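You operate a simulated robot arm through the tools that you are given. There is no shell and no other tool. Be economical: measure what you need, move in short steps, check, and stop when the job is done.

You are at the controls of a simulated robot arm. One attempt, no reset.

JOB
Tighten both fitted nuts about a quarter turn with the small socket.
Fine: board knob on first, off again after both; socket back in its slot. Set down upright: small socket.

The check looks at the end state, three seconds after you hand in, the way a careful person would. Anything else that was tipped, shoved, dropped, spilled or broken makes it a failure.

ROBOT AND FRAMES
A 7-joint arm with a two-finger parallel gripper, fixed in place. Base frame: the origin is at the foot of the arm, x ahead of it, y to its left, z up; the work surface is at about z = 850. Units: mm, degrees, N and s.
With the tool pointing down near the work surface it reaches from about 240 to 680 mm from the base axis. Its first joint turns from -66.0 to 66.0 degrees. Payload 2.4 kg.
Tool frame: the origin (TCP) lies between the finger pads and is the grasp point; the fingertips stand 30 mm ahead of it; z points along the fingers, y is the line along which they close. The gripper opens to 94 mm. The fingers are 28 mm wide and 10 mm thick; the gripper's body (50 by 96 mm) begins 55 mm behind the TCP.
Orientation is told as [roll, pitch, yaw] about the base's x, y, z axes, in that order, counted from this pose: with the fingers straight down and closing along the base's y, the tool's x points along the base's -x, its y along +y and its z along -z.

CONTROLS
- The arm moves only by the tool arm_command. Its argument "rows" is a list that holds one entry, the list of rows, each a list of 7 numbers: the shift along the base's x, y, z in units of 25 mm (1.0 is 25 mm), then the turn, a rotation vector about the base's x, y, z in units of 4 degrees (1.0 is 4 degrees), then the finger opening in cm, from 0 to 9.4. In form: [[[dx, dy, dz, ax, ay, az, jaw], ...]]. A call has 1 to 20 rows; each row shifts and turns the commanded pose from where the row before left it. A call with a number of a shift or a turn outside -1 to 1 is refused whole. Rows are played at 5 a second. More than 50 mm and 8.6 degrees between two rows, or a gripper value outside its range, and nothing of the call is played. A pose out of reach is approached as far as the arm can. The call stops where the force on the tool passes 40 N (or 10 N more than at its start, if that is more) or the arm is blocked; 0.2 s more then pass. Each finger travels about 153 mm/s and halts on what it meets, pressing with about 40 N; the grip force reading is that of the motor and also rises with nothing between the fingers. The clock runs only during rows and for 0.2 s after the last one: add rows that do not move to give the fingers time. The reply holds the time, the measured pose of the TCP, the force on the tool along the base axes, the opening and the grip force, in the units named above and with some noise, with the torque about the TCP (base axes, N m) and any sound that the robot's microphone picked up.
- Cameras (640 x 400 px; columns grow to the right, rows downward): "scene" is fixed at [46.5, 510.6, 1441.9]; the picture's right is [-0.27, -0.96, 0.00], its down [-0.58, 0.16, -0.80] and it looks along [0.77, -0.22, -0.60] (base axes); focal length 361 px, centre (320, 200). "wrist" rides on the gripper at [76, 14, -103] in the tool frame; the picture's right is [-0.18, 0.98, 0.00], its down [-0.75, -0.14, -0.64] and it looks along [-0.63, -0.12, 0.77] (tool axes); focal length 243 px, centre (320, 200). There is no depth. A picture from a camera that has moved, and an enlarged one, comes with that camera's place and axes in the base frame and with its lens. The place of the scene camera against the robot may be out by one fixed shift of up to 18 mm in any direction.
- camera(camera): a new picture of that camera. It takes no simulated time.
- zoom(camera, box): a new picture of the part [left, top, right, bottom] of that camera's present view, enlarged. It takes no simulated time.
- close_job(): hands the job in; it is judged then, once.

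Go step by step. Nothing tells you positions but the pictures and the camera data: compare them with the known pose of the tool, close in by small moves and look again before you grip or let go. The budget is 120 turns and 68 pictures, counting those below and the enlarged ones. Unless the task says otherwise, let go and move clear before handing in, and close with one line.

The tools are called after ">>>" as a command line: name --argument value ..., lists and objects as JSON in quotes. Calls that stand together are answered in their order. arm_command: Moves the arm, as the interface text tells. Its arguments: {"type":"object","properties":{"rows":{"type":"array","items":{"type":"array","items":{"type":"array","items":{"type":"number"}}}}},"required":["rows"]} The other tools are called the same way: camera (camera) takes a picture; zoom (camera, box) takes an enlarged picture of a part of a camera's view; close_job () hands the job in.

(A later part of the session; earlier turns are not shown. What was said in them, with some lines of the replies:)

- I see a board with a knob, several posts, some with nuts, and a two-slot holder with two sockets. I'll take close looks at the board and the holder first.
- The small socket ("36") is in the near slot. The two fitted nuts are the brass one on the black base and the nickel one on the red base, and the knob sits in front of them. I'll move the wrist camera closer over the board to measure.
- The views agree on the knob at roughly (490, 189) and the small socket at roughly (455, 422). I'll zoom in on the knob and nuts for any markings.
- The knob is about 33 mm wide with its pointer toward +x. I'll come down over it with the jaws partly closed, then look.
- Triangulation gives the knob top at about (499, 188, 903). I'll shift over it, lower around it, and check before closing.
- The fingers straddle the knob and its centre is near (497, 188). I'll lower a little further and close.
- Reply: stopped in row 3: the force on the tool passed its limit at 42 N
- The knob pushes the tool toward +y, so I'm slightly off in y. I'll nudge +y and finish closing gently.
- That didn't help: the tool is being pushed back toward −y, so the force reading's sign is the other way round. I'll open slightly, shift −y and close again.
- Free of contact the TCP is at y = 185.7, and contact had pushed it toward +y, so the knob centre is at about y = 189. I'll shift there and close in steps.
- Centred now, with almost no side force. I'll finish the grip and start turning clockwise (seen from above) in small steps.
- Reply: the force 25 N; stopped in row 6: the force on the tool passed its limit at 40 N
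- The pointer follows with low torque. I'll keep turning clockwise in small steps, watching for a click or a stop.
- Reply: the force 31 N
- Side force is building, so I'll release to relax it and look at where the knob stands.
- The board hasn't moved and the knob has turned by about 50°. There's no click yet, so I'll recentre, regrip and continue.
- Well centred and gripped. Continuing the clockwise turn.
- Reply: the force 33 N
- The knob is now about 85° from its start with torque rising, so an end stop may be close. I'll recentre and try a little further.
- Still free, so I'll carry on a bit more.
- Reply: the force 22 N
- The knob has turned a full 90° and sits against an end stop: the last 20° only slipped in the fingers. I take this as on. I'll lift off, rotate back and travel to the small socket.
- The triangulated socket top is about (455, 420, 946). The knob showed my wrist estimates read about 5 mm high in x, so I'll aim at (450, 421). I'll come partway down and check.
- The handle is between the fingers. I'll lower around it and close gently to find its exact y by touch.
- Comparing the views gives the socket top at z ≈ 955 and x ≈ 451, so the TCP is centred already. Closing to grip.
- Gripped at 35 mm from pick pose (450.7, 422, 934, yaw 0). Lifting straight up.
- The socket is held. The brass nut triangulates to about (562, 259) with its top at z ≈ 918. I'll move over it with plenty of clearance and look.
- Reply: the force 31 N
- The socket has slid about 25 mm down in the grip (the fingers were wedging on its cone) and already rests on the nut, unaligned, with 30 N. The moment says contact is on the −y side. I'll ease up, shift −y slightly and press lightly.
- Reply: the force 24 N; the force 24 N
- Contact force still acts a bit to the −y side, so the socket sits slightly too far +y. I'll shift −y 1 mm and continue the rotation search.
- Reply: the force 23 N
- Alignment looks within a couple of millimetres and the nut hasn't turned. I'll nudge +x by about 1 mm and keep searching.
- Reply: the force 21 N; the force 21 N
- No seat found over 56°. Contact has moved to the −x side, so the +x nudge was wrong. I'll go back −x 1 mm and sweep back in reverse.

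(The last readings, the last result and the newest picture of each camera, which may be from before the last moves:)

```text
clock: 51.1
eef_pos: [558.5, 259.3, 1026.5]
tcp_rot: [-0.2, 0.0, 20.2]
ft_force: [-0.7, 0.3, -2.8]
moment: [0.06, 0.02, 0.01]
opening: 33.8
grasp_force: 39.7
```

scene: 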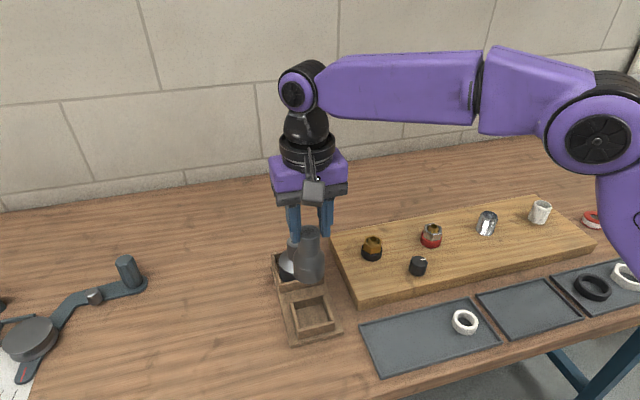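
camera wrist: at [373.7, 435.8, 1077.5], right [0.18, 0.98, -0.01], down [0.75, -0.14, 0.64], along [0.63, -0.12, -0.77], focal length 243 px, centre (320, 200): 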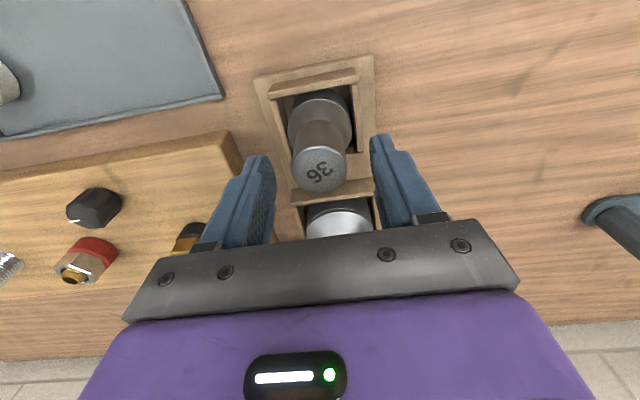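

The vertical force vanished between 44° and 32°. Either it seated or the socket slid in the grip, so I'll look.

>>> zoom --camera "scene" --box '[350, 190, 410, 270]'

>>> zoom --camera "wrist" --box '[240, 60, 400, 200]'

```text
5.00 times, centred on (380, 230) of scene
camera zoom: at [46.5, 510.6, 1441.8], right [-0.27, -0.96, 0.0], down [-0.58, 0.16, -0.8], along [0.77, -0.22, -0.6], focal length 1805 px, centre (20, 50)
```

zoom: 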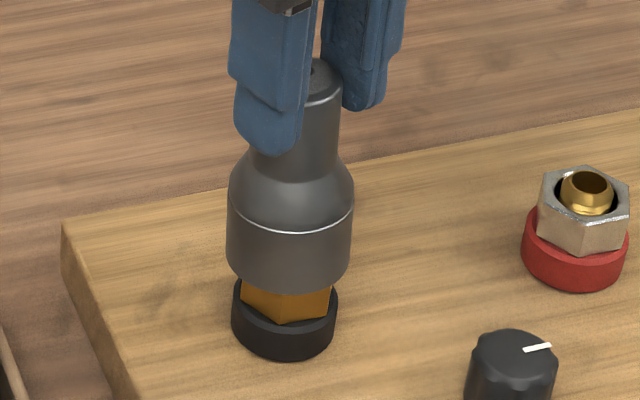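

```text
2.86 times, centred on (320, 130) of wrist
camera zoom: at [480.9, 246.2, 1129.5], right [-0.16, 0.99, -0.01], down [0.76, 0.13, 0.64], along [0.63, 0.1, -0.77], focal length 693 px, centre (320, 400)
```

zoom: 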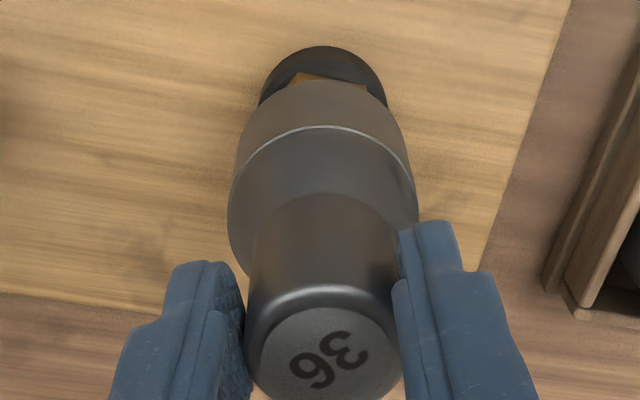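

The nut's front corner has moved about 10° clockwise and the socket is now concentric with no vertical force, so it has found the hex. I'll push down to seat it further.

>>> arm_command --rows '[[[0, 0, -0.1, 0, 0, 0, 2.6], [0, 0, -0.1, 0, 0, 0, 2.6], [0, 0, -0.1, 0, 0, 0, 2.6], [0, 0, 0, 0, 0, 0, 2.6]]]'

```text
clock: 52.1
eef_pos: [559.7, 259.9, 1021.7]
tcp_rot: [-0.2, -0.5, 20.2]
ft_force: [7.1, 1.6, 26.3]
moment: [-0.09, -0.39, 0.03]
opening: 34.0
grasp_force: 39.8
```

>>> arm_command --rows '[[[0, 0, 0, 0, 0, -0.5, 2.6], [0, 0, 0, 0, 0, -0.5, 2.6], [0, 0, 0, 0, 0, -0.5, 2.6], [0, 0, 0, 0, 0, 0, 2.6]]]'

>>> zoom --camera "scene" --box '[350, 190, 410, 270]'

```text
clock: 53.1
eef_pos: [559.2, 260.0, 1020.5]
tcp_rot: [-0.2, -0.2, 14.0]
ft_force: [9.5, 4.3, 18.4]
moment: [0.59, -0.61, 0.01]
opening: 33.7
grasp_force: 40.0
```

```text
5.00 times, centred on (380, 230) of scene
camera zoom: at [46.4, 510.6, 1441.9], right [-0.27, -0.96, 0.0], down [-0.58, 0.16, -0.8], along [0.77, -0.22, -0.6], focal length 1805 px, centre (20, 50)
```

zoom: 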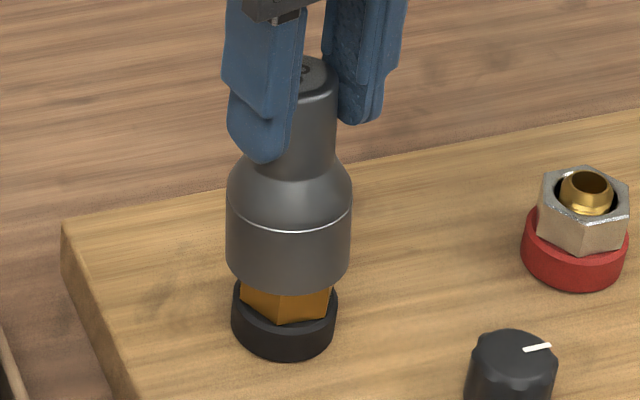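

Careful measuring shows the rim isn't over the nut: it hasn't descended, and in the picture it sits about 7 px high, which means roughly 4 mm too far in +x. I'll ease up, move −x with a small +y correction, and press lightly again.

>>> arm_command --rows '[[[0, 0, 0.12, 0, 0, 0, 2.6], [-0.08, 0.02, 0, 0, 0, 0, 2.6], [-0.06, 0.02, 0, 0, 0, 0, 2.6], [0, 0, -0.06, 0, 0, 0, 2.6], [0, 0, -0.04, 0, 0, 0, 2.6], [0, 0, 0, 0, 0, 0, 2.6]]]'

```text
clock: 54.5
eef_pos: [554.3, 259.3, 1018.0]
tcp_rot: [-0.4, 0.0, 14.0]
ft_force: [7.5, 0.0, -0.1]
moment: [-0.08, -0.73, 0.05]
opening: 34.1
grasp_force: 40.1
```

Vertical force is gone and there is a side push of 7.5 N at the socket mouth, so it has dropped over something. Shifting +x 0.7 mm and pushing down.

>>> arm_command --rows '[[[0.03, 0, 0, 0, 0, 0, 2.6], [0, 0, -0.1, 0, 0, 0, 2.6], [0, 0, -0.1, 0, 0, 0, 2.6], [0, 0, 0, 0, 0, 0, 2.6]]]'

>>> zoom --camera "scene" --box '[350, 190, 410, 270]'

```text
clock: 55.5
eef_pos: [555.4, 260.5, 1014.7]
tcp_rot: [-0.3, 0.1, 14.1]
ft_force: [-1.3, -1.8, -1.8]
moment: [-0.05, 0.11, -0.02]
opening: 34.0
grasp_force: 40.2
```

```text
5.00 times, centred on (380, 230) of scene
camera zoom: at [46.5, 510.6, 1441.9], right [-0.27, -0.96, 0.0], down [-0.58, 0.16, -0.8], along [0.77, -0.22, -0.6], focal length 1805 px, centre (20, 50)
```

zoom: 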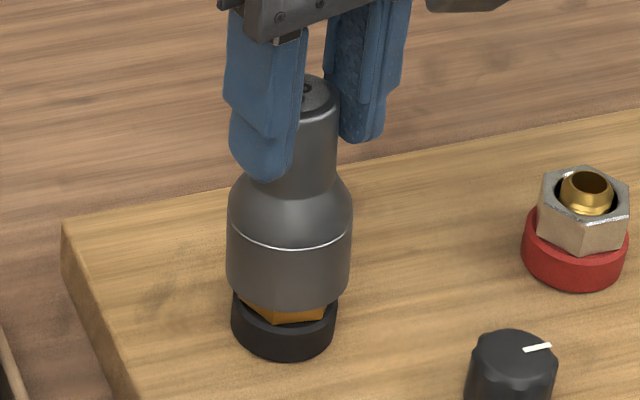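

It's sliding down over the nut. I'll continue down.

>>> arm_command --rows '[[[0, 0, -0.1, 0, 0, 0, 2.6], [0, 0, -0.1, 0, 0, 0, 2.6], [0, 0, -0.1, 0, 0, 0, 2.6], [0, 0, 0, 0, 0, 0, 2.6]]]'

```text
clock: 56.5
eef_pos: [556.7, 258.9, 1006.8]
tcp_rot: [-0.2, 0.0, 14.0]
ft_force: [-2.4, 0.8, -0.7]
moment: [0.04, 0.22, 0.03]
opening: 33.7
grasp_force: 39.9
```

>>> arm_command --rows '[[[0, 0, -0.1, 0, 0, 0, 2.6], [0, 0, -0.08, 0, 0, 0, 2.6], [0, 0, -0.08, 0, 0, 0, 2.6], [0, 0, 0, 0, 0, 0, 2.6]]]'

>>> zoom --camera "scene" --box '[350, 190, 410, 270]'

```text
clock: 57.5
eef_pos: [555.9, 260.5, 1001.0]
tcp_rot: [-0.2, -0.4, 14.1]
ft_force: [-2.3, -0.4, 19.9]
moment: [0.26, -0.19, 0.05]
opening: 33.5
grasp_force: 40.5
```

```text
5.00 times, centred on (380, 230) of scene
camera zoom: at [46.0, 510.4, 1442.0], right [-0.27, -0.96, 0.0], down [-0.58, 0.16, -0.8], along [0.77, -0.22, -0.6], focal length 1805 px, centre (20, 50)
```

zoom: 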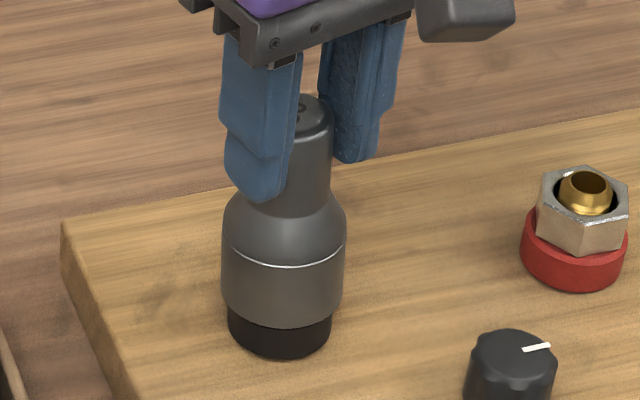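

Fully seated over the brass nut at yaw 14°, with axis near (556, 260). I'll ease the downward force and begin turning clockwise.

>>> arm_command --rows '[[[0, 0, 0.05, 0, 0, 0, 2.4], [0, 0, 0, 0, 0, -0.8, 2.4], [0, 0, 0, 0, 0, -0.8, 2.4], [0, 0, 0, 0, 0, -0.8, 2.4], [0, 0, 0, 0, 0, -0.8, 2.4], [0, 0, 0, 0, 0, -0.8, 2.4], [0, 0, 0, 0, 0, 0, 2.4]]]'

>>> zoom --camera "wrist" --box '[200, 60, 440, 240]'

```text
clock: 59.1
eef_pos: [554.9, 260.2, 1001.0]
tcp_rot: [-0.3, 0.2, -1.9]
ft_force: [-3.3, 6.5, 8.5]
moment: [0.68, -0.26, 0.11]
opening: 33.6
grasp_force: 40.1
```

```text
2.22 times, centred on (320, 150) of wrist
camera zoom: at [479.8, 277.1, 1103.8], right [0.22, 0.98, -0.01], down [0.75, -0.16, 0.64], along [0.63, -0.14, -0.77], focal length 539 px, centre (320, 311)
```

zoom: 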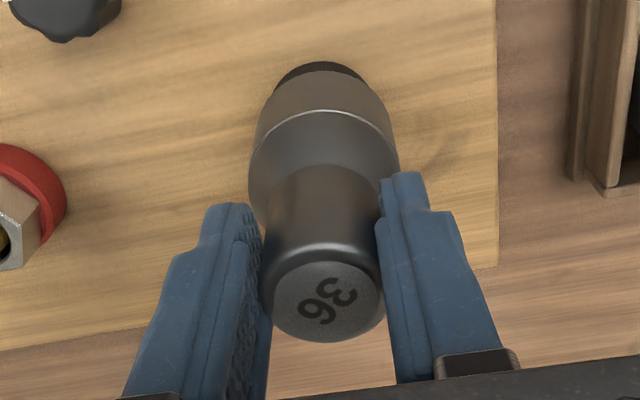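

>>> arm_command --rows '[[[0, 0, 0, 0, 0, -0.8, 2.2], [0, 0, 0, 0, 0, -0.8, 2.2], [0, 0, 0, 0, 0, -0.8, 2.2], [0, 0, 0, 0, 0, -0.8, 2.2], [0, 0, 0, 0, 0, -0.8, 2.2], [0, 0, 0, 0, 0, -0.8, 2.2], [0, 0, 0, 0, 0, 0, 2.2]]]'

>>> arm_command --rows '[[[0, 0, 0, 0, 0, -0.8, 2.2], [0, 0, 0, 0, 0, -0.8, 2.2], [0, 0, 0, 0, 0, -0.8, 2.2], [0, 0, 0, 0, 0, -0.8, 2.2], [0, 0, 0, 0, 0, -0.8, 2.2], [0, 0, 0, 0, 0, -0.8, 2.2], [0, 0, 0, 0, 0, 0, 2.2]]]'

>>> zoom --camera "wrist" --box '[200, 60, 440, 240]'

```text
clock: 60.7
eef_pos: [557.0, 259.1, 1001.8]
tcp_rot: [-0.4, 0.1, -21.3]
ft_force: [3.8, 1.5, -2.2]
moment: [0.06, -0.35, 0.07]
opening: 33.5
grasp_force: 39.9
```

```text
clock: 62.3
eef_pos: [556.2, 260.3, 1002.1]
tcp_rot: [-0.3, 0.1, -40.3]
ft_force: [4.0, 3.4, -3.8]
moment: [0.38, -0.29, 0.07]
opening: 33.1
grasp_force: 40.2
```

```text
2.22 times, centred on (320, 150) of wrist
camera zoom: at [507.3, 320.0, 1104.5], right [0.78, 0.63, 0.0], down [0.49, -0.59, 0.64], along [0.4, -0.5, -0.77], focal length 539 px, centre (320, 311)
```

zoom: 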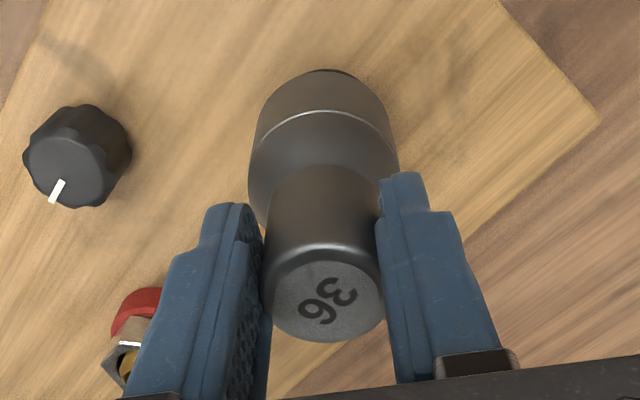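

No slip in the grip and torque is low. Continuing to about −71°.

>>> arm_command --rows '[[[0, 0, 0, 0, 0, -0.8, 2.2], [0, 0, 0, 0, 0, -0.8, 2.2], [0, 0, 0, 0, 0, -0.8, 2.2], [0, 0, 0, 0, 0, -0.8, 2.2], [0, 0, 0, 0, 0, -0.8, 2.2], [0, 0, 0, 0, 0, -0.8, 2.2], [0, 0, 0, 0, 0, -0.8, 2.2], [0, 0, 0, 0, 0, -0.8, 2.2], [0, 0, 0, 0, 0, -0.8, 2.2], [0, 0, 0, 0, 0, -0.6, 2.2], [0, 0, 0, 0, 0, 0, 2.2]]]'

>>> zoom --camera "wrist" --box '[200, 60, 440, 240]'

```text
clock: 64.7
eef_pos: [557.1, 261.3, 1001.7]
tcp_rot: [-0.1, -0.1, -71.6]
ft_force: [7.9, 13.1, 2.2]
moment: [0.94, -0.64, 0.16]
opening: 33.4
grasp_force: 39.5
```

```text
2.22 times, centred on (320, 150) of wrist
camera zoom: at [546.1, 337.2, 1104.7], right [0.99, 0.14, 0.0], down [0.11, -0.76, 0.64], along [0.09, -0.64, -0.77], focal length 539 px, centre (320, 311)
```

zoom: 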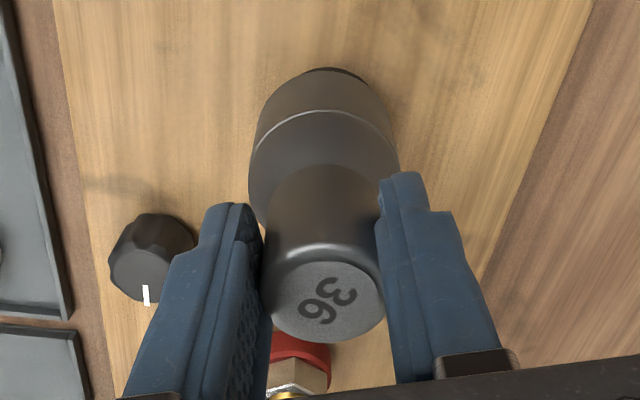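

Turned 85° with the socket, plus the roughly 9° it moved during the search. I'll relax the side load and lift straight off to check the nut.

>>> arm_command --rows '[[[-0.02, -0.04, 0, 0, 0, 0, 2.2], [0, 0, 0.3, 0, 0, 0, 2.2], [0, 0, 0.4, 0, 0, 0, 2.2], [0, 0, 0.6, 0, 0, 0, 2.2], [0, 0, 0.6, 0, 0, 0, 2.2], [0, 0, 0.6, 0, 0, 0, 2.2], [0, 0, 0, 0, 0, 0, 2.2]]]'

>>> zoom --camera "scene" --box '[340, 190, 460, 270]'

```text
clock: 66.3
eef_pos: [554.2, 259.1, 1063.8]
tcp_rot: [-0.2, 0.0, -71.5]
ft_force: [-0.2, -0.6, -2.3]
moment: [0.01, -0.03, -0.02]
opening: 33.5
grasp_force: 40.4
```

```text
5.00 times, centred on (400, 230) of scene
camera zoom: at [46.5, 510.6, 1441.8], right [-0.27, -0.96, 0.0], down [-0.58, 0.16, -0.8], along [0.77, -0.22, -0.6], focal length 1805 px, centre (-80, 50)
```

zoom: 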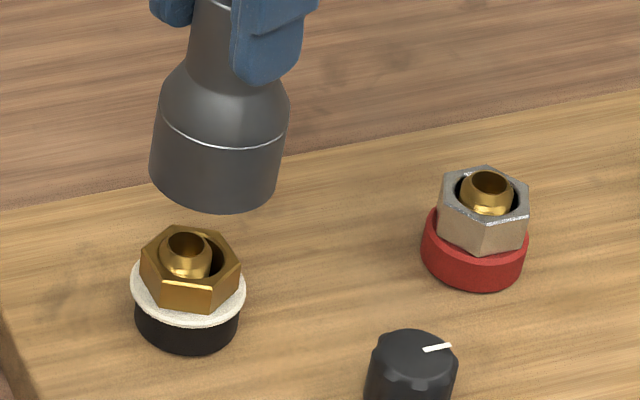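

The brass nut has turned about a quarter (roughly 90–96° judging by its corners), dropped, and a white seal ring shows evenly around it. From the relative offset the nickel nut is near (555.5, 119), and its hex should accept the socket at about yaw 12°. Moving over it.

>>> arm_command --rows '[[[0, 0, 0.4, 0, 0, 1, 2.2], [0, -0.295, 0, 0, 0, 1, 2.2], [0, -0.295, 0, 0, 0, 1, 2.2], [0, -0.295, 0, 0, 0, 1, 2.2], [0, -0.295, 0, 0, 0, 1, 2.2], [0, -0.295, 0, 0, 0, 1, 2.2], [0, -0.295, 0, 0, 0, 1, 2.2], [0, -0.295, 0, 0, 0, 1, 2.2], [0, -0.295, 0, 0, 0, 1, 2.2], [0, -0.295, 0, 0, 0, 1, 2.2], [0, -0.295, 0, 0, 0, 1, 2.2], [0, -0.295, 0, 0, 0, 1, 2.2], [0, -0.295, 0, 0, 0, 1, 2.2], [0, -0.295, 0, 0, 0, 1, 2.2], [0, -0.295, 0, 0, 0, 1, 2.2], [0, -0.295, 0, 0, 0, 1, 2.2], [0, -0.295, 0, 0, 0, 1, 2.2], [0, -0.295, 0, 0, 0, 1, 2.2], [0, -0.295, 0, 0, 0, 1, 2.2], [0, -0.295, 0, 0, 0, 1, 2.2]]]'

>>> arm_command --rows '[[[0, 0, -0.5, 0, 0, 0.9, 2.2], [0, 0, -0.6, 0, 0, 0, 2.2], [0, 0, 0, 0, 0, 0, 2.2]]]'

>>> zoom --camera "scene" --box '[380, 160, 480, 270]'

>>> zoom --camera "wrist" --box '[240, 60, 400, 200]'

```text
clock: 70.5
eef_pos: [555.9, 119.2, 1072.3]
tcp_rot: [-0.3, 0.0, 8.6]
ft_force: [-0.1, 0.6, -1.9]
moment: [-0.01, 0.01, 0.0]
opening: 33.2
grasp_force: 40.0
```

```text
clock: 71.3
eef_pos: [556.6, 117.7, 1046.9]
tcp_rot: [-0.4, 0.0, 12.2]
ft_force: [0.5, 0.6, -2.2]
moment: [0.0, 0.02, 0.01]
opening: 33.2
grasp_force: 39.6
```

```text
3.64 times, centred on (430, 215) of scene
camera zoom: at [46.5, 510.6, 1441.9], right [-0.27, -0.96, 0.0], down [-0.58, 0.16, -0.8], along [0.77, -0.22, -0.6], focal length 1312 px, centre (-80, 146)
```

zoom: 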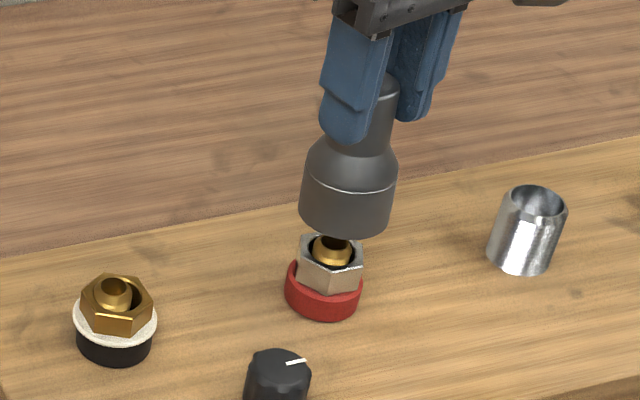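

```text
2.86 times, centred on (320, 130) of wrist
camera zoom: at [479.0, 116.0, 1149.3], right [-0.03, 1.0, -0.01], down [0.77, 0.02, 0.64], along [0.64, 0.01, -0.77], focal length 693 px, centre (320, 400)
```

zoom: 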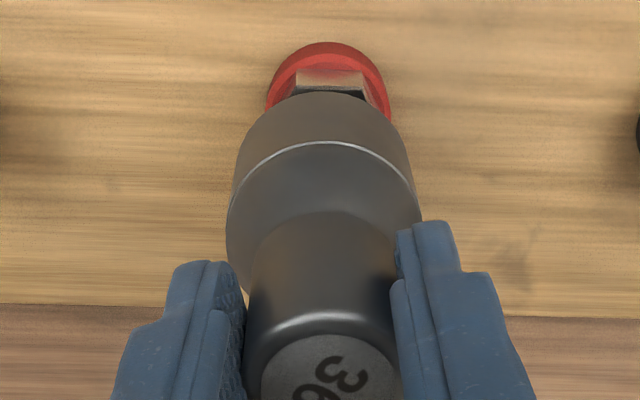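

The socket is about 2.5 mm too far −y in both views. I'll correct and lower to just above the nut.

>>> arm_command --rows '[[[0, 0.1, 0, 0, 0, 0, 2.2], [0, 0, -0.5, 0, 0, 0, 2.2], [0, 0, -0.3, 0, 0, 0, 2.2], [0, 0, -0.15, 0, 0, 0, 2.2], [0, 0, 0, 0, 0, 0, 2.2]]]'

>>> zoom --camera "scene" --box '[400, 190, 460, 270]'

```text
clock: 72.5
eef_pos: [556.0, 120.6, 1022.0]
tcp_rot: [-0.3, 0.0, 12.2]
ft_force: [-0.3, 0.9, -2.6]
moment: [0.03, 0.01, -0.01]
opening: 33.2
grasp_force: 40.8
```

```text
5.00 times, centred on (430, 230) of scene
camera zoom: at [46.5, 510.6, 1441.9], right [-0.27, -0.96, 0.0], down [-0.58, 0.16, -0.8], along [0.77, -0.22, -0.6], focal length 1805 px, centre (-230, 50)
```

zoom: 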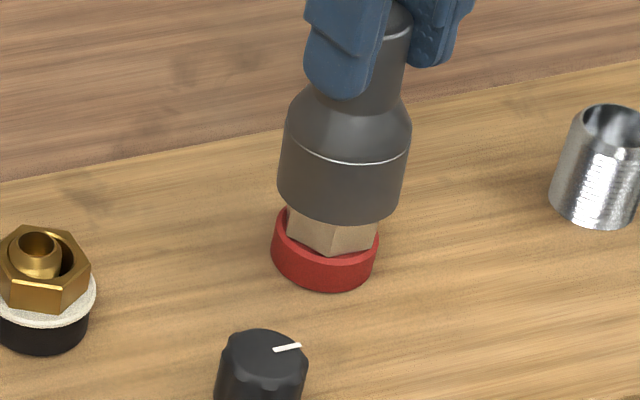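

Looks lined up, so I'll lower gently.

>>> arm_command --rows '[[[0, 0, -0.08, 0, 0, 0, 2.2], [0, 0, -0.08, 0, 0, 0, 2.2], [0, 0, 0, 0, 0, 0, 2.2]]]'

```text
clock: 73.3
eef_pos: [555.5, 120.5, 1018.7]
tcp_rot: [-0.3, 0.0, 12.1]
ft_force: [-0.4, -1.1, -2.7]
moment: [0.02, 0.01, 0.01]
opening: 33.4
grasp_force: 40.1
```

>>> arm_command --rows '[[[0, 0, -0.08, 0, 0, 0, 2.2], [0, 0, -0.08, 0, 0, 0, 2.2], [0, 0, 0, 0, 0, 0, 2.2]]]'

```text
clock: 74.1
eef_pos: [555.8, 120.5, 1014.9]
tcp_rot: [-0.3, 0.0, 12.1]
ft_force: [-0.4, -0.1, -2.0]
moment: [0.02, 0.0, 0.02]
opening: 33.2
grasp_force: 40.1
```

>>> arm_command --rows '[[[0, 0, -0.1, 0, 0, 0, 2.2], [0, 0, -0.1, 0, 0, 0, 2.2], [0, 0, -0.1, 0, 0, 0, 2.2], [0, 0, 0, 0, 0, 0, 2.2]]]'

>>> zoom --camera "scene" --box '[400, 190, 460, 270]'

```text
clock: 75.1
eef_pos: [555.7, 120.2, 1008.5]
tcp_rot: [-0.3, 0.0, 12.1]
ft_force: [0.5, -0.8, -2.6]
moment: [0.02, 0.0, 0.02]
opening: 33.0
grasp_force: 39.5
```

```text
5.00 times, centred on (430, 230) of scene
camera zoom: at [46.5, 510.6, 1441.9], right [-0.27, -0.96, 0.0], down [-0.58, 0.16, -0.8], along [0.77, -0.22, -0.6], focal length 1805 px, centre (-230, 50)
```

zoom: 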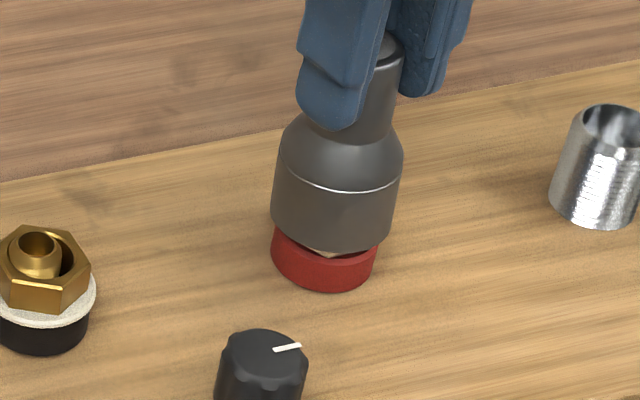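

Excellent, it slipped straight on without contact. Lowering to full seat.

>>> arm_command --rows '[[[0, 0, -0.1, 0, 0, 0, 2.2], [0, 0, -0.1, 0, 0, 0, 2.2], [0, 0, -0.08, 0, 0, 0, 2.2], [0, 0, 0, 0, 0, 0, 2.2]]]'

```text
clock: 76.1
eef_pos: [557.0, 121.9, 1001.8]
tcp_rot: [-0.3, 0.0, 12.1]
ft_force: [-0.1, -1.2, 2.8]
moment: [-0.04, -0.09, -0.05]
opening: 33.1
grasp_force: 39.6
```

Seated. Turning clockwise about 90°, in two halves.

>>> arm_command --rows '[[[0, 0, 0, 0, 0, -0.8, 2.2], [0, 0, 0, 0, 0, -0.8, 2.2], [0, 0, 0, 0, 0, -0.8, 2.2], [0, 0, 0, 0, 0, -0.8, 2.2], [0, 0, 0, 0, 0, -0.8, 2.2], [0, 0, 0, 0, 0, -0.8, 2.2], [0, 0, 0, 0, 0, -0.8, 2.2], [0, 0, 0, 0, 0, -0.8, 2.2], [0, 0, 0, 0, 0, -0.8, 2.2], [0, 0, 0, 0, 0, -0.8, 2.2], [0, 0, 0, 0, 0, -0.8, 2.2], [0, 0, 0, 0, 0, -0.8, 2.2], [0, 0, 0, 0, 0, -0.8, 2.2], [0, 0, 0, 0, 0, -0.8, 2.2], [0, 0, 0, 0, 0, 0, 2.2]]]'

>>> arm_command --rows '[[[0, 0, 0, 0, 0, -0.8, 2.2], [0, 0, 0, 0, 0, -0.8, 2.2], [0, 0, 0, 0, 0, -0.8, 2.2], [0, 0, 0, 0, 0, -0.8, 2.2], [0, 0, 0, 0, 0, -0.8, 2.2], [0, 0, 0, 0, 0, -0.8, 2.2], [0, 0, 0, 0, 0, -0.8, 2.2], [0, 0, 0, 0, 0, -0.8, 2.2], [0, 0, 0, 0, 0, -0.8, 2.2], [0, 0, 0, 0, 0, -0.8, 2.2], [0, 0, 0, 0, 0, -0.8, 2.2], [0, 0, 0, 0, 0, -0.8, 2.2], [0, 0, 0, 0, 0, -0.8, 2.2], [0, 0, 0, 0, 0, -0.8, 2.2], [0, 0, 0, 0, 0, 0, 2.2]]]'

>>> zoom --camera "wrist" --box '[200, 60, 440, 240]'

```text
clock: 79.3
eef_pos: [556.1, 122.7, 1001.5]
tcp_rot: [-0.3, 0.0, -32.8]
ft_force: [3.9, 4.1, 10.8]
moment: [0.2, -0.68, 0.15]
opening: 33.4
grasp_force: 39.7
```

```text
clock: 82.5
eef_pos: [557.6, 121.6, 1001.2]
tcp_rot: [0.0, 0.0, -77.6]
ft_force: [11.2, 13.7, 10.9]
moment: [0.72, -0.95, 0.15]
opening: 33.1
grasp_force: 40.2
```

```text
2.22 times, centred on (320, 150) of wrist
camera zoom: at [554.1, 198.4, 1103.7], right [1.0, 0.03, 0.0], down [0.02, -0.77, 0.64], along [0.02, -0.64, -0.77], focal length 539 px, centre (320, 311)
```

zoom: 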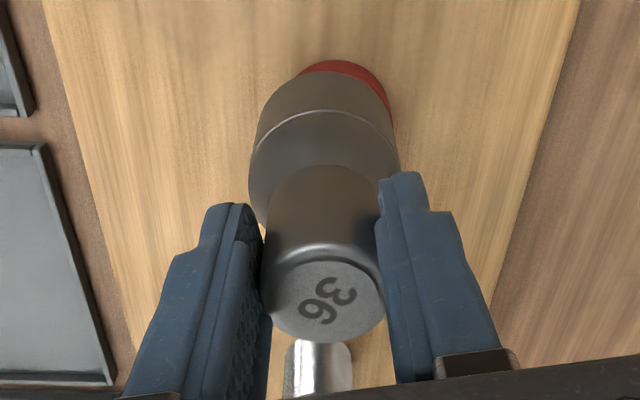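

The socket followed the gripper through 90°. Lifting off and checking the nut.

>>> arm_command --rows '[[[0.02, 0.03, 0, 0, 0, 0, 2.2], [0, 0, 0.3, 0, 0, 0, 2.2], [0, 0, 0.4, 0, 0, 0, 2.2], [0, 0, 0.6, 0, 0, 0, 2.2], [0, 0, 0.6, 0, 0, 0, 2.2], [0, 0, 0.8, 0, 0, 0, 2.2], [0, 0, 0, 0, 0, 0, 2.2]]]'

>>> zoom --camera "scene" --box '[340, 190, 460, 270]'

```text
clock: 84.1
eef_pos: [556.3, 121.6, 1068.5]
tcp_rot: [-0.2, 0.0, -77.5]
ft_force: [0.4, 0.2, -2.2]
moment: [0.04, -0.02, 0.01]
opening: 33.2
grasp_force: 40.4
```

```text
5.00 times, centred on (400, 230) of scene
camera zoom: at [46.5, 510.6, 1441.9], right [-0.27, -0.96, 0.0], down [-0.58, 0.16, -0.8], along [0.77, -0.22, -0.6], focal length 1805 px, centre (-80, 50)
```

zoom: 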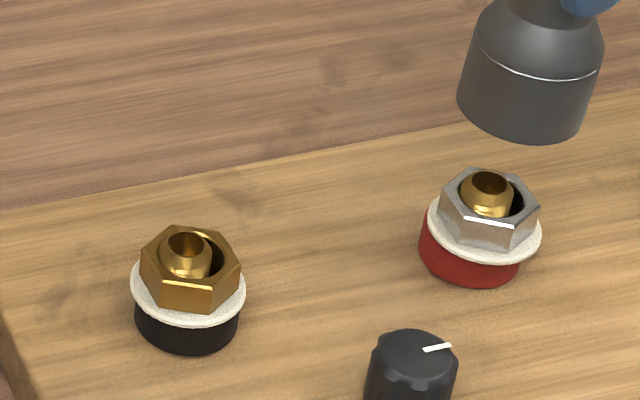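

Both nuts are turned and show even seal rings. Now I'll carry the socket back above its slot.

>>> arm_command --rows '[[[0, 0, 0.7, 0, 0, 0.97, 2.2], [0, 0, 0.7, 0, 0, 0.97, 2.2], [-0.235, 0.667, 0, 0, 0, 0.97, 2.2], [-0.235, 0.667, 0, 0, 0, 0.97, 2.2], [-0.235, 0.667, 0, 0, 0, 0.97, 2.2], [-0.235, 0.667, 0, 0, 0, 0.97, 2.2], [-0.235, 0.667, 0, 0, 0, 0.97, 2.2], [-0.235, 0.667, 0, 0, 0, 0.97, 2.2], [-0.235, 0.667, 0, 0, 0, 0.97, 2.2], [-0.235, 0.667, 0, 0, 0, 0.97, 2.2], [-0.235, 0.667, 0, 0, 0, 0.97, 2.2], [-0.235, 0.667, 0, 0, 0, 0.97, 2.2], [-0.235, 0.667, 0, 0, 0, 0.97, 2.2], [-0.235, 0.667, 0, 0, 0, 0.97, 2.2], [-0.235, 0.667, 0, 0, 0, 0.97, 2.2], [-0.235, 0.667, 0, 0, 0, 0.97, 2.2], [-0.235, 0.667, 0, 0, 0, 0.97, 2.2], [-0.235, 0.667, 0, 0, 0, 0.97, 2.2], [-0.235, 0.667, 0, 0, 0, 0.97, 2.2], [-0.235, 0.667, 0, 0, 0, 0.97, 2.2]]]'

>>> arm_command --rows '[[[0, 0, -0.9, 0, 0, 0, 2.2], [0, 0, -0.9, 0, 0, 0, 2.2], [0, 0, -0.9, 0, 0, 0, 2.2], [0, 0, 0, 0, 0, 0, 2.2], [0, 0, 0, 0, 0, 0, 2.2]]]'

>>> zoom --camera "scene" --box '[250, 220, 378, 350]'

>>> zoom --camera "wrist" --box '[200, 40, 440, 220]'

```text
clock: 88.3
eef_pos: [449.1, 423.7, 1105.1]
tcp_rot: [-0.3, 0.0, 0.2]
ft_force: [-0.5, 0.8, -2.4]
moment: [-0.02, 0.02, 0.01]
opening: 33.6
grasp_force: 40.1
```

```text
clock: 89.5
eef_pos: [449.4, 422.5, 1035.1]
tcp_rot: [-0.2, -0.1, 0.1]
ft_force: [-0.8, 0.3, -2.0]
moment: [0.03, -0.02, 0.01]
opening: 33.3
grasp_force: 40.2
```

```text
3.08 times, centred on (314, 285) of scene
camera zoom: at [46.5, 510.6, 1441.8], right [-0.27, -0.96, 0.0], down [-0.58, 0.16, -0.8], along [0.77, -0.22, -0.6], focal length 1111 px, centre (338, -62)
```

zoom: 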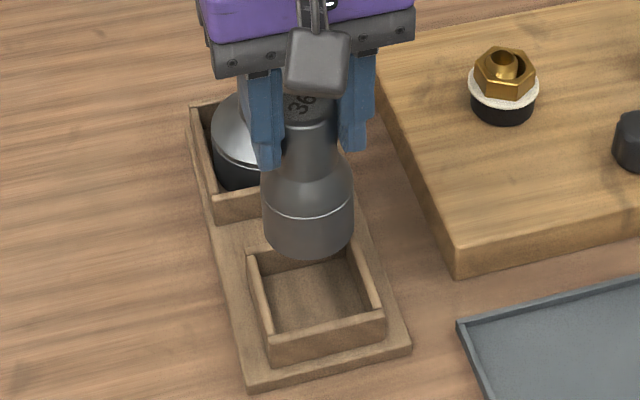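

```text
2.22 times, centred on (320, 130) of wrist
camera zoom: at [373.2, 436.5, 1138.2], right [0.18, 0.98, -0.01], down [0.75, -0.14, 0.64], along [0.63, -0.12, -0.77], focal length 539 px, centre (320, 356)
```

zoom: 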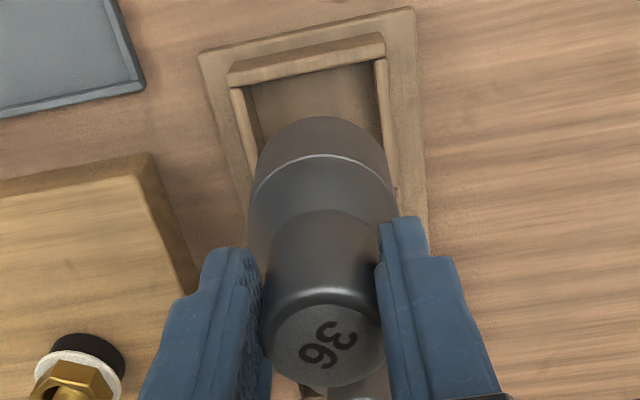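

The slot is a good deal wider than the socket body. I'll lower in stages.

>>> arm_command --rows '[[[0.05, -0.02, -0.8, 0, 0, 0, 2.2], [0, 0, -0.8, 0, 0, 0, 2.2], [0, 0, -0.4, 0, 0, 0, 2.2], [0, 0, 0, 0, 0, 0, 2.2]]]'

>>> zoom --camera "scene" --box '[250, 220, 378, 350]'

```text
clock: 90.5
eef_pos: [451.4, 420.9, 986.3]
tcp_rot: [-0.3, 0.1, 0.1]
ft_force: [0.1, -0.8, -1.8]
moment: [0.0, -0.01, 0.01]
opening: 33.2
grasp_force: 40.2
```

```text
3.08 times, centred on (314, 285) of scene
camera zoom: at [46.5, 510.6, 1441.8], right [-0.27, -0.96, 0.0], down [-0.58, 0.16, -0.8], along [0.77, -0.22, -0.6], focal length 1111 px, centre (338, -62)
```

zoom: 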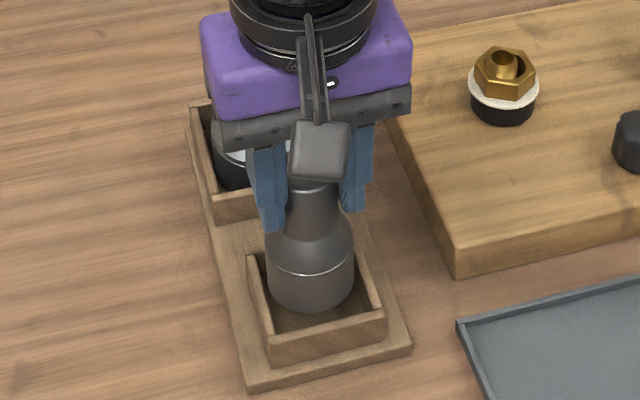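

Inside the walls. Lowering slowly until it touches the floor.

>>> arm_command --rows '[[[0, 0, -0.4, 0, 0, 0, 2.2], [0, 0, -0.4, 0, 0, 0, 2.2], [0, 0, -0.2, 0, 0, 0, 2.2], [0, 0, -0.1, 0, 0, 0, 2.2], [0, 0, 0, 0, 0, 0, 2.2]]]'

```text
clock: 91.7
eef_pos: [450.7, 422.3, 960.1]
tcp_rot: [-0.3, -0.1, 0.1]
ft_force: [-0.5, -0.7, 1.2]
moment: [-0.07, -0.01, 0.01]
opening: 33.0
grasp_force: 39.6
```

>>> arm_command --rows '[[[0, 0, -0.04, 0, 0, 0, 2.2], [0, 0, -0.04, 0, 0, 0, 2.2], [0, 0, 0, 0, 0, 0, 2.2]]]'

>>> zoom --camera "scene" --box '[250, 220, 378, 350]'

```text
clock: 92.5
eef_pos: [452.6, 421.4, 958.3]
tcp_rot: [-0.2, -0.1, 0.1]
ft_force: [-6.4, -7.0, 24.6]
moment: [-0.44, -0.23, -0.12]
opening: 33.5
grasp_force: 39.8
```

```text
3.08 times, centred on (314, 285) of scene
camera zoom: at [45.9, 510.1, 1442.1], right [-0.27, -0.96, 0.0], down [-0.58, 0.16, -0.8], along [0.77, -0.22, -0.6], focal length 1111 px, centre (338, -62)
```

zoom: 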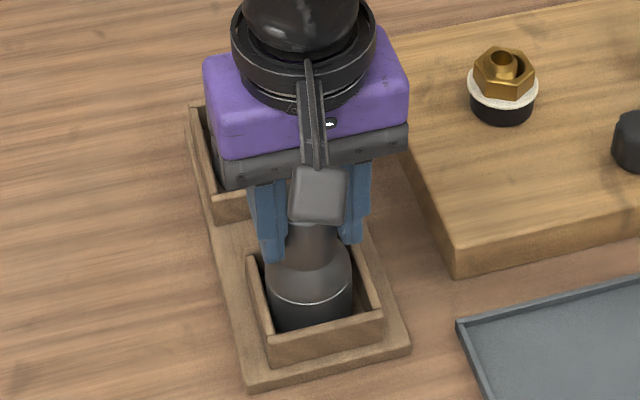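

It's resting on the floor, at the same level as at the start. I'll ease off, open slowly, and rise.

>>> arm_command --rows '[[[0, 0, 0.06, 0, 0, 0, 2.2], [0, 0, 0, 0, 0, 0, 2.2], [0, 0, 0, 0, 0, 0, 3.5], [0, 0, 0, 0, 0, 0, 4.5], [0, 0, 0, 0, 0, 0, 6], [0, 0, 0, 0, 0, 0, 6]]]'

>>> arm_command --rows '[[[0, 0, 0.8, 0, 0, 0, 6], [0, 0, 0.9, 0, 0, 0, 6], [0, 0, 0.9, 0, 0, 0, 6], [0, 0, 0.6, 0, 0, 0, 6], [0, 0, 0, 0, 0, 0, 6]]]'

>>> zoom --camera "scene" --box '[250, 220, 378, 350]'

```text
clock: 93.9
eef_pos: [450.2, 422.0, 957.8]
tcp_rot: [-0.3, 0.0, 0.1]
ft_force: [0.3, -0.5, 0.7]
moment: [0.04, -0.03, 0.01]
opening: 60.0
grasp_force: 0.0
```

```text
clock: 95.1
eef_pos: [451.7, 419.6, 1037.5]
tcp_rot: [-0.3, -0.1, 0.1]
ft_force: [-0.4, 0.2, -0.1]
moment: [0.02, -0.01, 0.01]
opening: 60.0
grasp_force: 0.0
```

```text
3.08 times, centred on (314, 285) of scene
camera zoom: at [46.5, 510.6, 1441.9], right [-0.27, -0.96, 0.0], down [-0.58, 0.16, -0.8], along [0.77, -0.22, -0.6], focal length 1111 px, centre (338, -62)
```

zoom: 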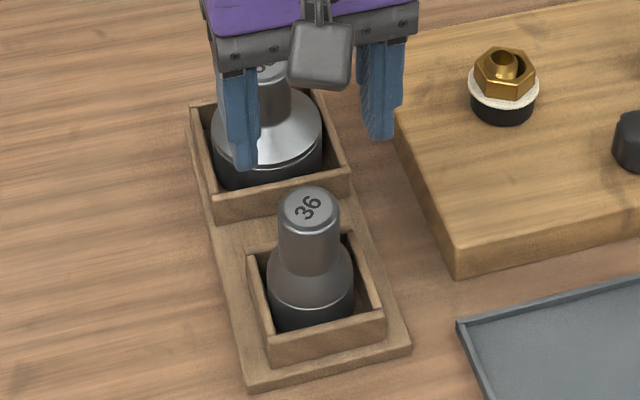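

The socket is back upright in its slot. Now I'll go back to the knob, approaching at yaw −90° so I can turn it counter-clockwise to off.

>>> arm_command --rows '[[[0.082, -0.463, 0, 0, 0, -1, 6], [0.082, -0.463, 0, 0, 0, -1, 6], [0.082, -0.463, 0, 0, 0, -1, 6], [0.082, -0.463, 0, 0, 0, -1, 6], [0.082, -0.463, 0, 0, 0, -1, 6], [0.082, -0.463, 0, 0, 0, -1, 6], [0.082, -0.463, 0, 0, 0, -1, 6], [0.082, -0.463, 0, 0, 0, -1, 6], [0.082, -0.463, 0, 0, 0, -1, 6], [0.082, -0.463, 0, 0, 0, -1, 6], [0.082, -0.463, 0, 0, 0, -1, 6], [0.082, -0.463, 0, 0, 0, -1, 6], [0.082, -0.463, 0, 0, 0, -1, 6], [0.082, -0.463, 0, 0, 0, -1, 6], [0.082, -0.463, 0, 0, 0, -1, 6], [0.082, -0.463, 0, 0, 0, -1, 6], [0.082, -0.463, 0, 0, 0, -1, 6], [0.082, -0.463, 0, 0, 0, -1, 6], [0.082, -0.463, 0, 0, 0, -1, 6], [0.082, -0.463, 0, 0, 0, -1, 6]]]'

>>> arm_command --rows '[[[0, 0, -0.8, 0, 0, -1, 6], [0, 0, -0.8, 0, 0, -1, 6], [0, 0, -0.9, 0, 0, -0.5, 6], [0, 0, -0.5, 0, 0, 0, 6], [0, 0, 0, 0, 0, 0, 6]]]'

>>> camera --camera "wrist"

```text
clock: 99.3
eef_pos: [493.3, 189.4, 1036.6]
tcp_rot: [-0.3, 0.1, -80.0]
ft_force: [1.6, -0.1, -0.2]
moment: [0.0, 0.0, 0.02]
opening: 60.2
grasp_force: 0.0
```

```text
clock: 100.5
eef_pos: [493.1, 190.9, 962.8]
tcp_rot: [-0.3, -0.1, -89.8]
ft_force: [-0.4, 0.4, -0.9]
moment: [0.02, -0.04, 0.0]
opening: 60.3
grasp_force: 0.1
```

```text
12 pictures are left
camera wrist: at [507.3, 265.3, 1065.2], right [0.98, -0.18, 0.0], down [-0.14, -0.75, 0.64], along [-0.12, -0.63, -0.77], focal length 243 px, centre (320, 200)
```

wrist: 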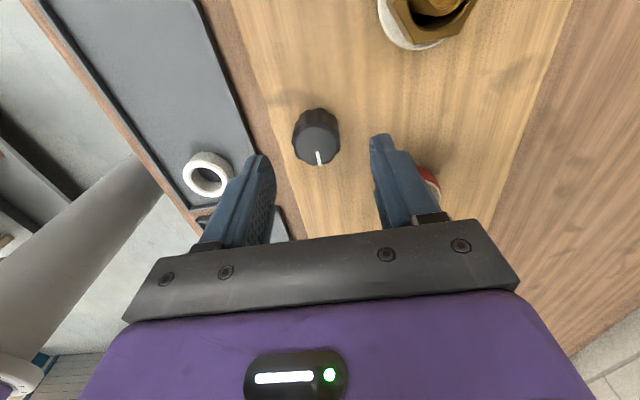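

>>> arm_command --rows '[[[0, -0.08, -0.8, 0, 0, 0, 6], [0, 0, -0.8, 0, 0, 0, 6], [0, 0, -0.3, 0, 0, 0, 6], [0, 0, 0, 0, 0, 0, 4.6], [0, 0, 0, 0, 0, 0, 4.2], [0, 0, 0, 0, 0, 0, 4.0], [0, 0, 0, 0, 0, 0, 3.8]]]'

```text
clock: 102.1
eef_pos: [494.0, 187.9, 915.2]
tcp_rot: [-0.2, 0.0, -89.9]
ft_force: [4.6, -0.2, 6.4]
moment: [-0.05, -0.35, 0.01]
opening: 40.9
grasp_force: 2.4
```

>>> arm_command --rows '[[[0.09, 0, 0, 0, 0, 0, 4.2], [0, 0, 0, 0, 0, 0, 3.9], [0, 0, 0, 0, 0, 0, 3.7], [0, 0, 0, 0, 0, 0, 3.5], [0, 0, 0, 0, 0, 0, 3.3]]]'

```text
clock: 103.3
eef_pos: [493.9, 189.4, 915.5]
tcp_rot: [-0.3, -0.1, -89.9]
ft_force: [-15.8, -0.4, 20.1]
moment: [-0.1, -0.22, -0.14]
opening: 40.5
grasp_force: 6.7
```

>>> arm_command --rows '[[[-0.06, 0, 0.02, 0, 0, 0, 4.2], [0, 0, 0, 0, 0, 0, 3.9], [0, 0, 0, 0, 0, 0, 3.7], [0, 0, 0, 0, 0, 0, 3.5], [0, 0, 0, 0, 0, 0, 3.3], [0, 0, 0, 0, 0, 0, 2.9]]]'

```text
clock: 104.7
eef_pos: [492.9, 188.5, 914.7]
tcp_rot: [-0.5, -0.1, -89.9]
ft_force: [-14.3, 3.9, -1.9]
moment: [-0.17, -0.01, 0.0]
opening: 36.7
grasp_force: 7.0
```

>>> arm_command --rows '[[[-0.05, 0, 0, 0, 0, 0, 3.3], [0, 0, 0, 0, 0, 0, 3.0], [0, 0, 0, 0, 0, 0, 2.8], [0, 0, 0, 0, 0, 0, 2.6]]]'

```text
clock: 105.7
eef_pos: [492.1, 187.0, 916.7]
tcp_rot: [-0.4, -0.2, -89.8]
ft_force: [-17.3, 6.4, 2.1]
moment: [-0.14, 0.1, 0.0]
opening: 35.5
grasp_force: 8.0
```

>>> arm_command --rows '[[[-0.06, 0, 0, 0, 0, 0, 2.8], [0, 0, 0, 0, 0, 0, 2.6], [0, 0, 0, 0, 0, 0, 2.4], [0, 0, 0, 0, 0, 0, 2.4]]]'

```text
clock: 106.7
eef_pos: [488.5, 188.5, 916.4]
tcp_rot: [-0.3, 0.0, -89.9]
ft_force: [-16.3, 4.9, 7.5]
moment: [-0.01, 0.14, 0.03]
opening: 33.3
grasp_force: 8.1
```

>>> zoom --camera "wrist" --box '[220, 90, 460, 240]'

>>> zoom --camera "scene" --box '[340, 210, 500, 310]'

```text
2.67 times, centred on (340, 165) of wrist
camera zoom: at [504.7, 263.4, 1018.5], right [0.98, -0.18, -0.01], down [-0.14, -0.75, 0.64], along [-0.12, -0.63, -0.77], focal length 647 px, centre (267, 293)
```

zoom: 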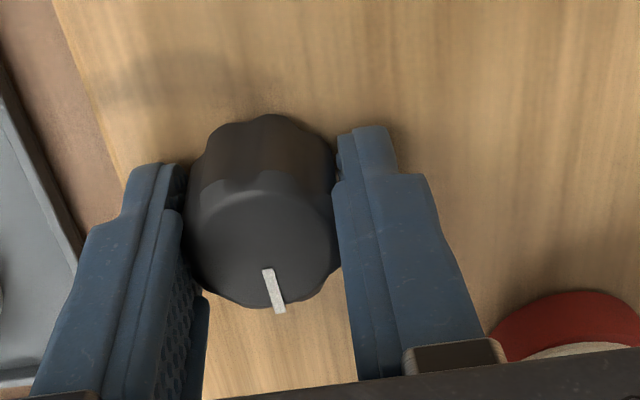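

```text
4.00 times, centred on (420, 260) of scene
camera zoom: at [45.9, 510.7, 1441.8], right [-0.27, -0.96, 0.0], down [-0.58, 0.16, -0.8], along [0.77, -0.22, -0.6], focal length 1444 px, centre (-80, -40)
```

zoom: 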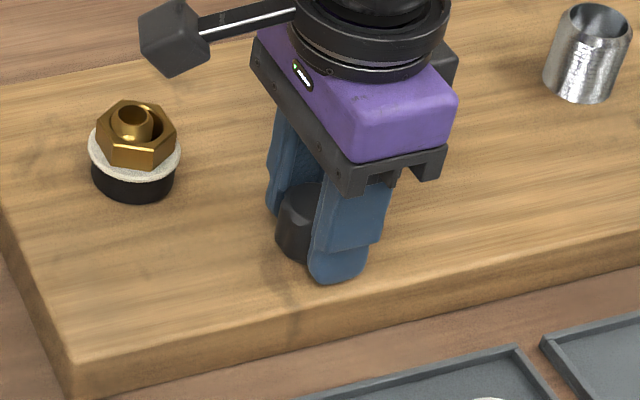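

Both pads touch the knob's flutes. I'll tighten and turn counter-clockwise a little, then check.

>>> arm_command --rows '[[[0.04, 0, 0, 0, 0, 0, 2.2], [0, 0, 0, 0, 0, 0.8, 2.2], [0, 0, 0, 0, 0, 0.8, 2.2], [0, 0, 0, 0, 0, 0.8, 2.2], [0, 0, 0, 0, 0, 0.8, 2.2], [0, 0, 0, 0, 0, 0.8, 2.2], [0, 0, 0, 0, 0, 0, 2.2]]]'

```text
clock: 108.3
eef_pos: [490.6, 187.8, 916.1]
tcp_rot: [-0.4, 0.0, -73.8]
ft_force: [-22.6, 7.6, 11.4]
moment: [-0.73, -0.48, 0.04]
opening: 32.9
grasp_force: 45.3
```

>>> arm_command --rows '[[[-0.04, 0.01, 0, 0, 0, 0.8, 2.2], [0, 0, 0, 0, 0, 0.8, 2.2], [0, 0, 0, 0, 0, 0.8, 2.2], [0, 0, 0, 0, 0, 0.8, 2.2], [0, 0, 0, 0, 0, 0.8, 2.2], [0, 0, 0, 0, 0, 0.8, 2.2], [0, 0, 0, 0, 0, 0.8, 2.2], [0, 0, 0, 0, 0, 0, 2.2]]]'

>>> zoom --camera "wrist" --box '[220, 90, 460, 240]'

```text
clock: 110.1
eef_pos: [493.1, 189.6, 916.2]
tcp_rot: [-0.2, -0.1, -51.5]
ft_force: [-0.1, 3.8, -2.2]
moment: [0.86, 0.06, -0.01]
opening: 32.6
grasp_force: 44.9
```

```text
2.67 times, centred on (340, 165) of wrist
camera zoom: at [455.1, 256.5, 1018.3], right [0.88, 0.47, 0.0], down [0.36, -0.68, 0.64], along [0.3, -0.57, -0.77], focal length 647 px, centre (267, 293)
```

zoom: 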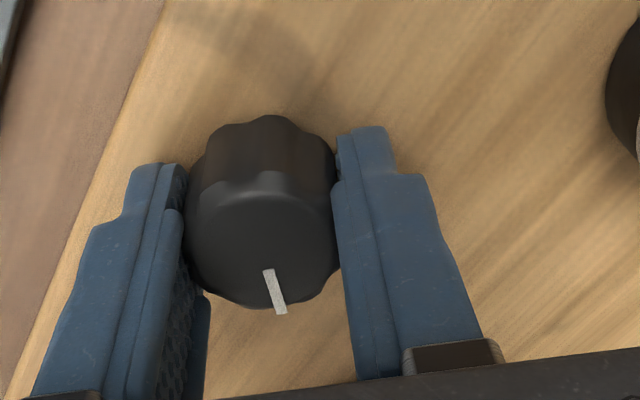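

Perfect: the knob turns with the gripper. I'll continue counter-clockwise to yaw 0, which should bring the pointer back to its start.

>>> arm_command --rows '[[[0, 0, 0, 0, 0, 0.8, 2.2], [0, 0, 0, 0, 0, 0.8, 2.2], [0, 0, 0, 0, 0, 0.8, 2.2], [0, 0, 0, 0, 0, 0.8, 2.2], [0, 0, 0, 0, 0, 0.8, 2.2], [0, 0, 0, 0, 0, 0.8, 2.2], [0, 0, 0, 0, 0, 0.8, 2.2], [0, 0, 0, 0, 0, 0.8, 2.2], [0, 0, 0, 0, 0, 0, 2.2]]]'

>>> arm_command --rows '[[[0, 0, 0, 0, 0, 0.8, 2.2], [0, 0, 0, 0, 0, 0.8, 2.2], [0, 0, 0, 0, 0, 0.8, 2.2], [0, 0, 0, 0, 0, 0.8, 2.2], [0, 0, 0, 0, 0, 0.8, 2.2], [0, 0, 0, 0, 0, 0.8, 2.2], [0, 0, 0, 0, 0, 0.8, 2.2], [0, 0, 0, 0, 0, 0.6, 2.2], [0, 0, 0, 0, 0, 0, 2.2]]]'

>>> zoom --camera "wrist" --box '[220, 90, 460, 240]'

```text
clock: 112.1
eef_pos: [491.7, 190.2, 915.3]
tcp_rot: [-0.1, -0.1, -25.8]
ft_force: [14.4, 20.1, -6.2]
moment: [0.52, 0.68, -0.07]
opening: 32.7
grasp_force: 45.5
```

```text
clock: 114.1
eef_pos: [492.3, 190.0, 914.9]
tcp_rot: [0.0, -0.3, -1.0]
ft_force: [6.3, 25.3, 2.4]
moment: [0.61, -0.48, -0.74]
opening: 32.5
grasp_force: 44.9
```

```text
2.67 times, centred on (340, 165) of wrist
camera zoom: at [415.3, 205.4, 1018.1], right [0.2, 0.98, 0.0], down [0.75, -0.15, 0.65], along [0.63, -0.13, -0.76], focal length 647 px, centre (267, 293)
```

zoom: 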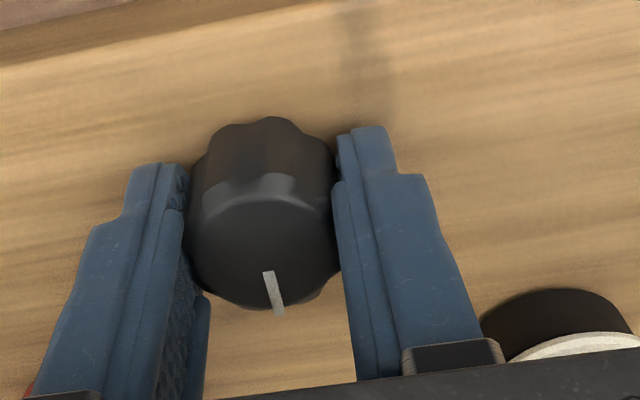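

The torque jumped to −0.74 N·m, so the knob is against its off stop, with the pointer as at the start. Releasing and rising clear.

>>> arm_command --rows '[[[0, 0, 0, 0, 0, -0.2, 2.6], [0, 0, 0, 0, 0, 0, 4], [0, 0, 0, 0, 0, 0, 5.5], [0, 0, 0, 0, 0, 0, 6], [0, 0, 0.6, 0, 0, 0, 6], [0, 0, 0.9, 0, 0, 0, 6], [0, 0, 0.9, 0, 0, 0, 6], [0, 0, 0.9, 0, 0, 0, 6], [-0.3, 0, 0.9, 0, 0, 0, 6], [-0.6, 0, 0.9, 0, 0, 0, 6], [-0.6, 0, 0.9, 0, 0, 0, 6], [-0.6, 0, 0.9, 0, 0, 0, 6], [0, 0, 0, 0, 0, 0, 6]]]'

>>> zoom --camera "scene" --box '[340, 190, 500, 290]'

>>> camera --camera "scene"

```text
clock: 116.9
eef_pos: [436.5, 187.8, 1087.3]
tcp_rot: [-0.4, 0.1, -1.9]
ft_force: [-0.2, 0.5, -0.2]
moment: [0.03, -0.01, 0.0]
opening: 60.0
grasp_force: 0.1
```

```text
4.00 times, centred on (420, 240) of scene
camera zoom: at [46.5, 510.6, 1441.9], right [-0.27, -0.96, 0.0], down [-0.58, 0.16, -0.8], along [0.77, -0.22, -0.6], focal length 1444 px, centre (-80, 40)
```

zoom: 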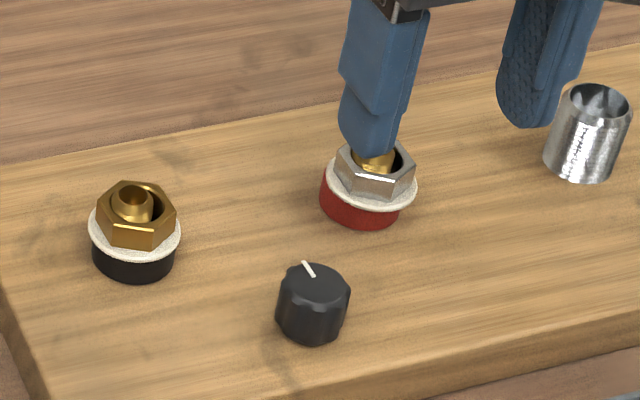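

```text
6 pictures are left
```

scene: 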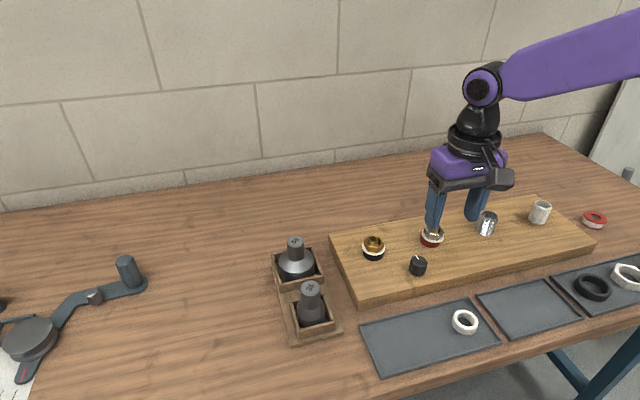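

The knob pointer is back at its start position, both nuts are turned, the small socket stands in its slot, and nothing else has moved. I'm handing in.

>>> close_job

```text
The job is handed in.
```

I turned both fitted nuts clockwise about a quarter turn with the small socket (the brass one perhaps slightly more, about 90–96°), turned the knob on first and off again at the end, and put the socket back upright in its slot.
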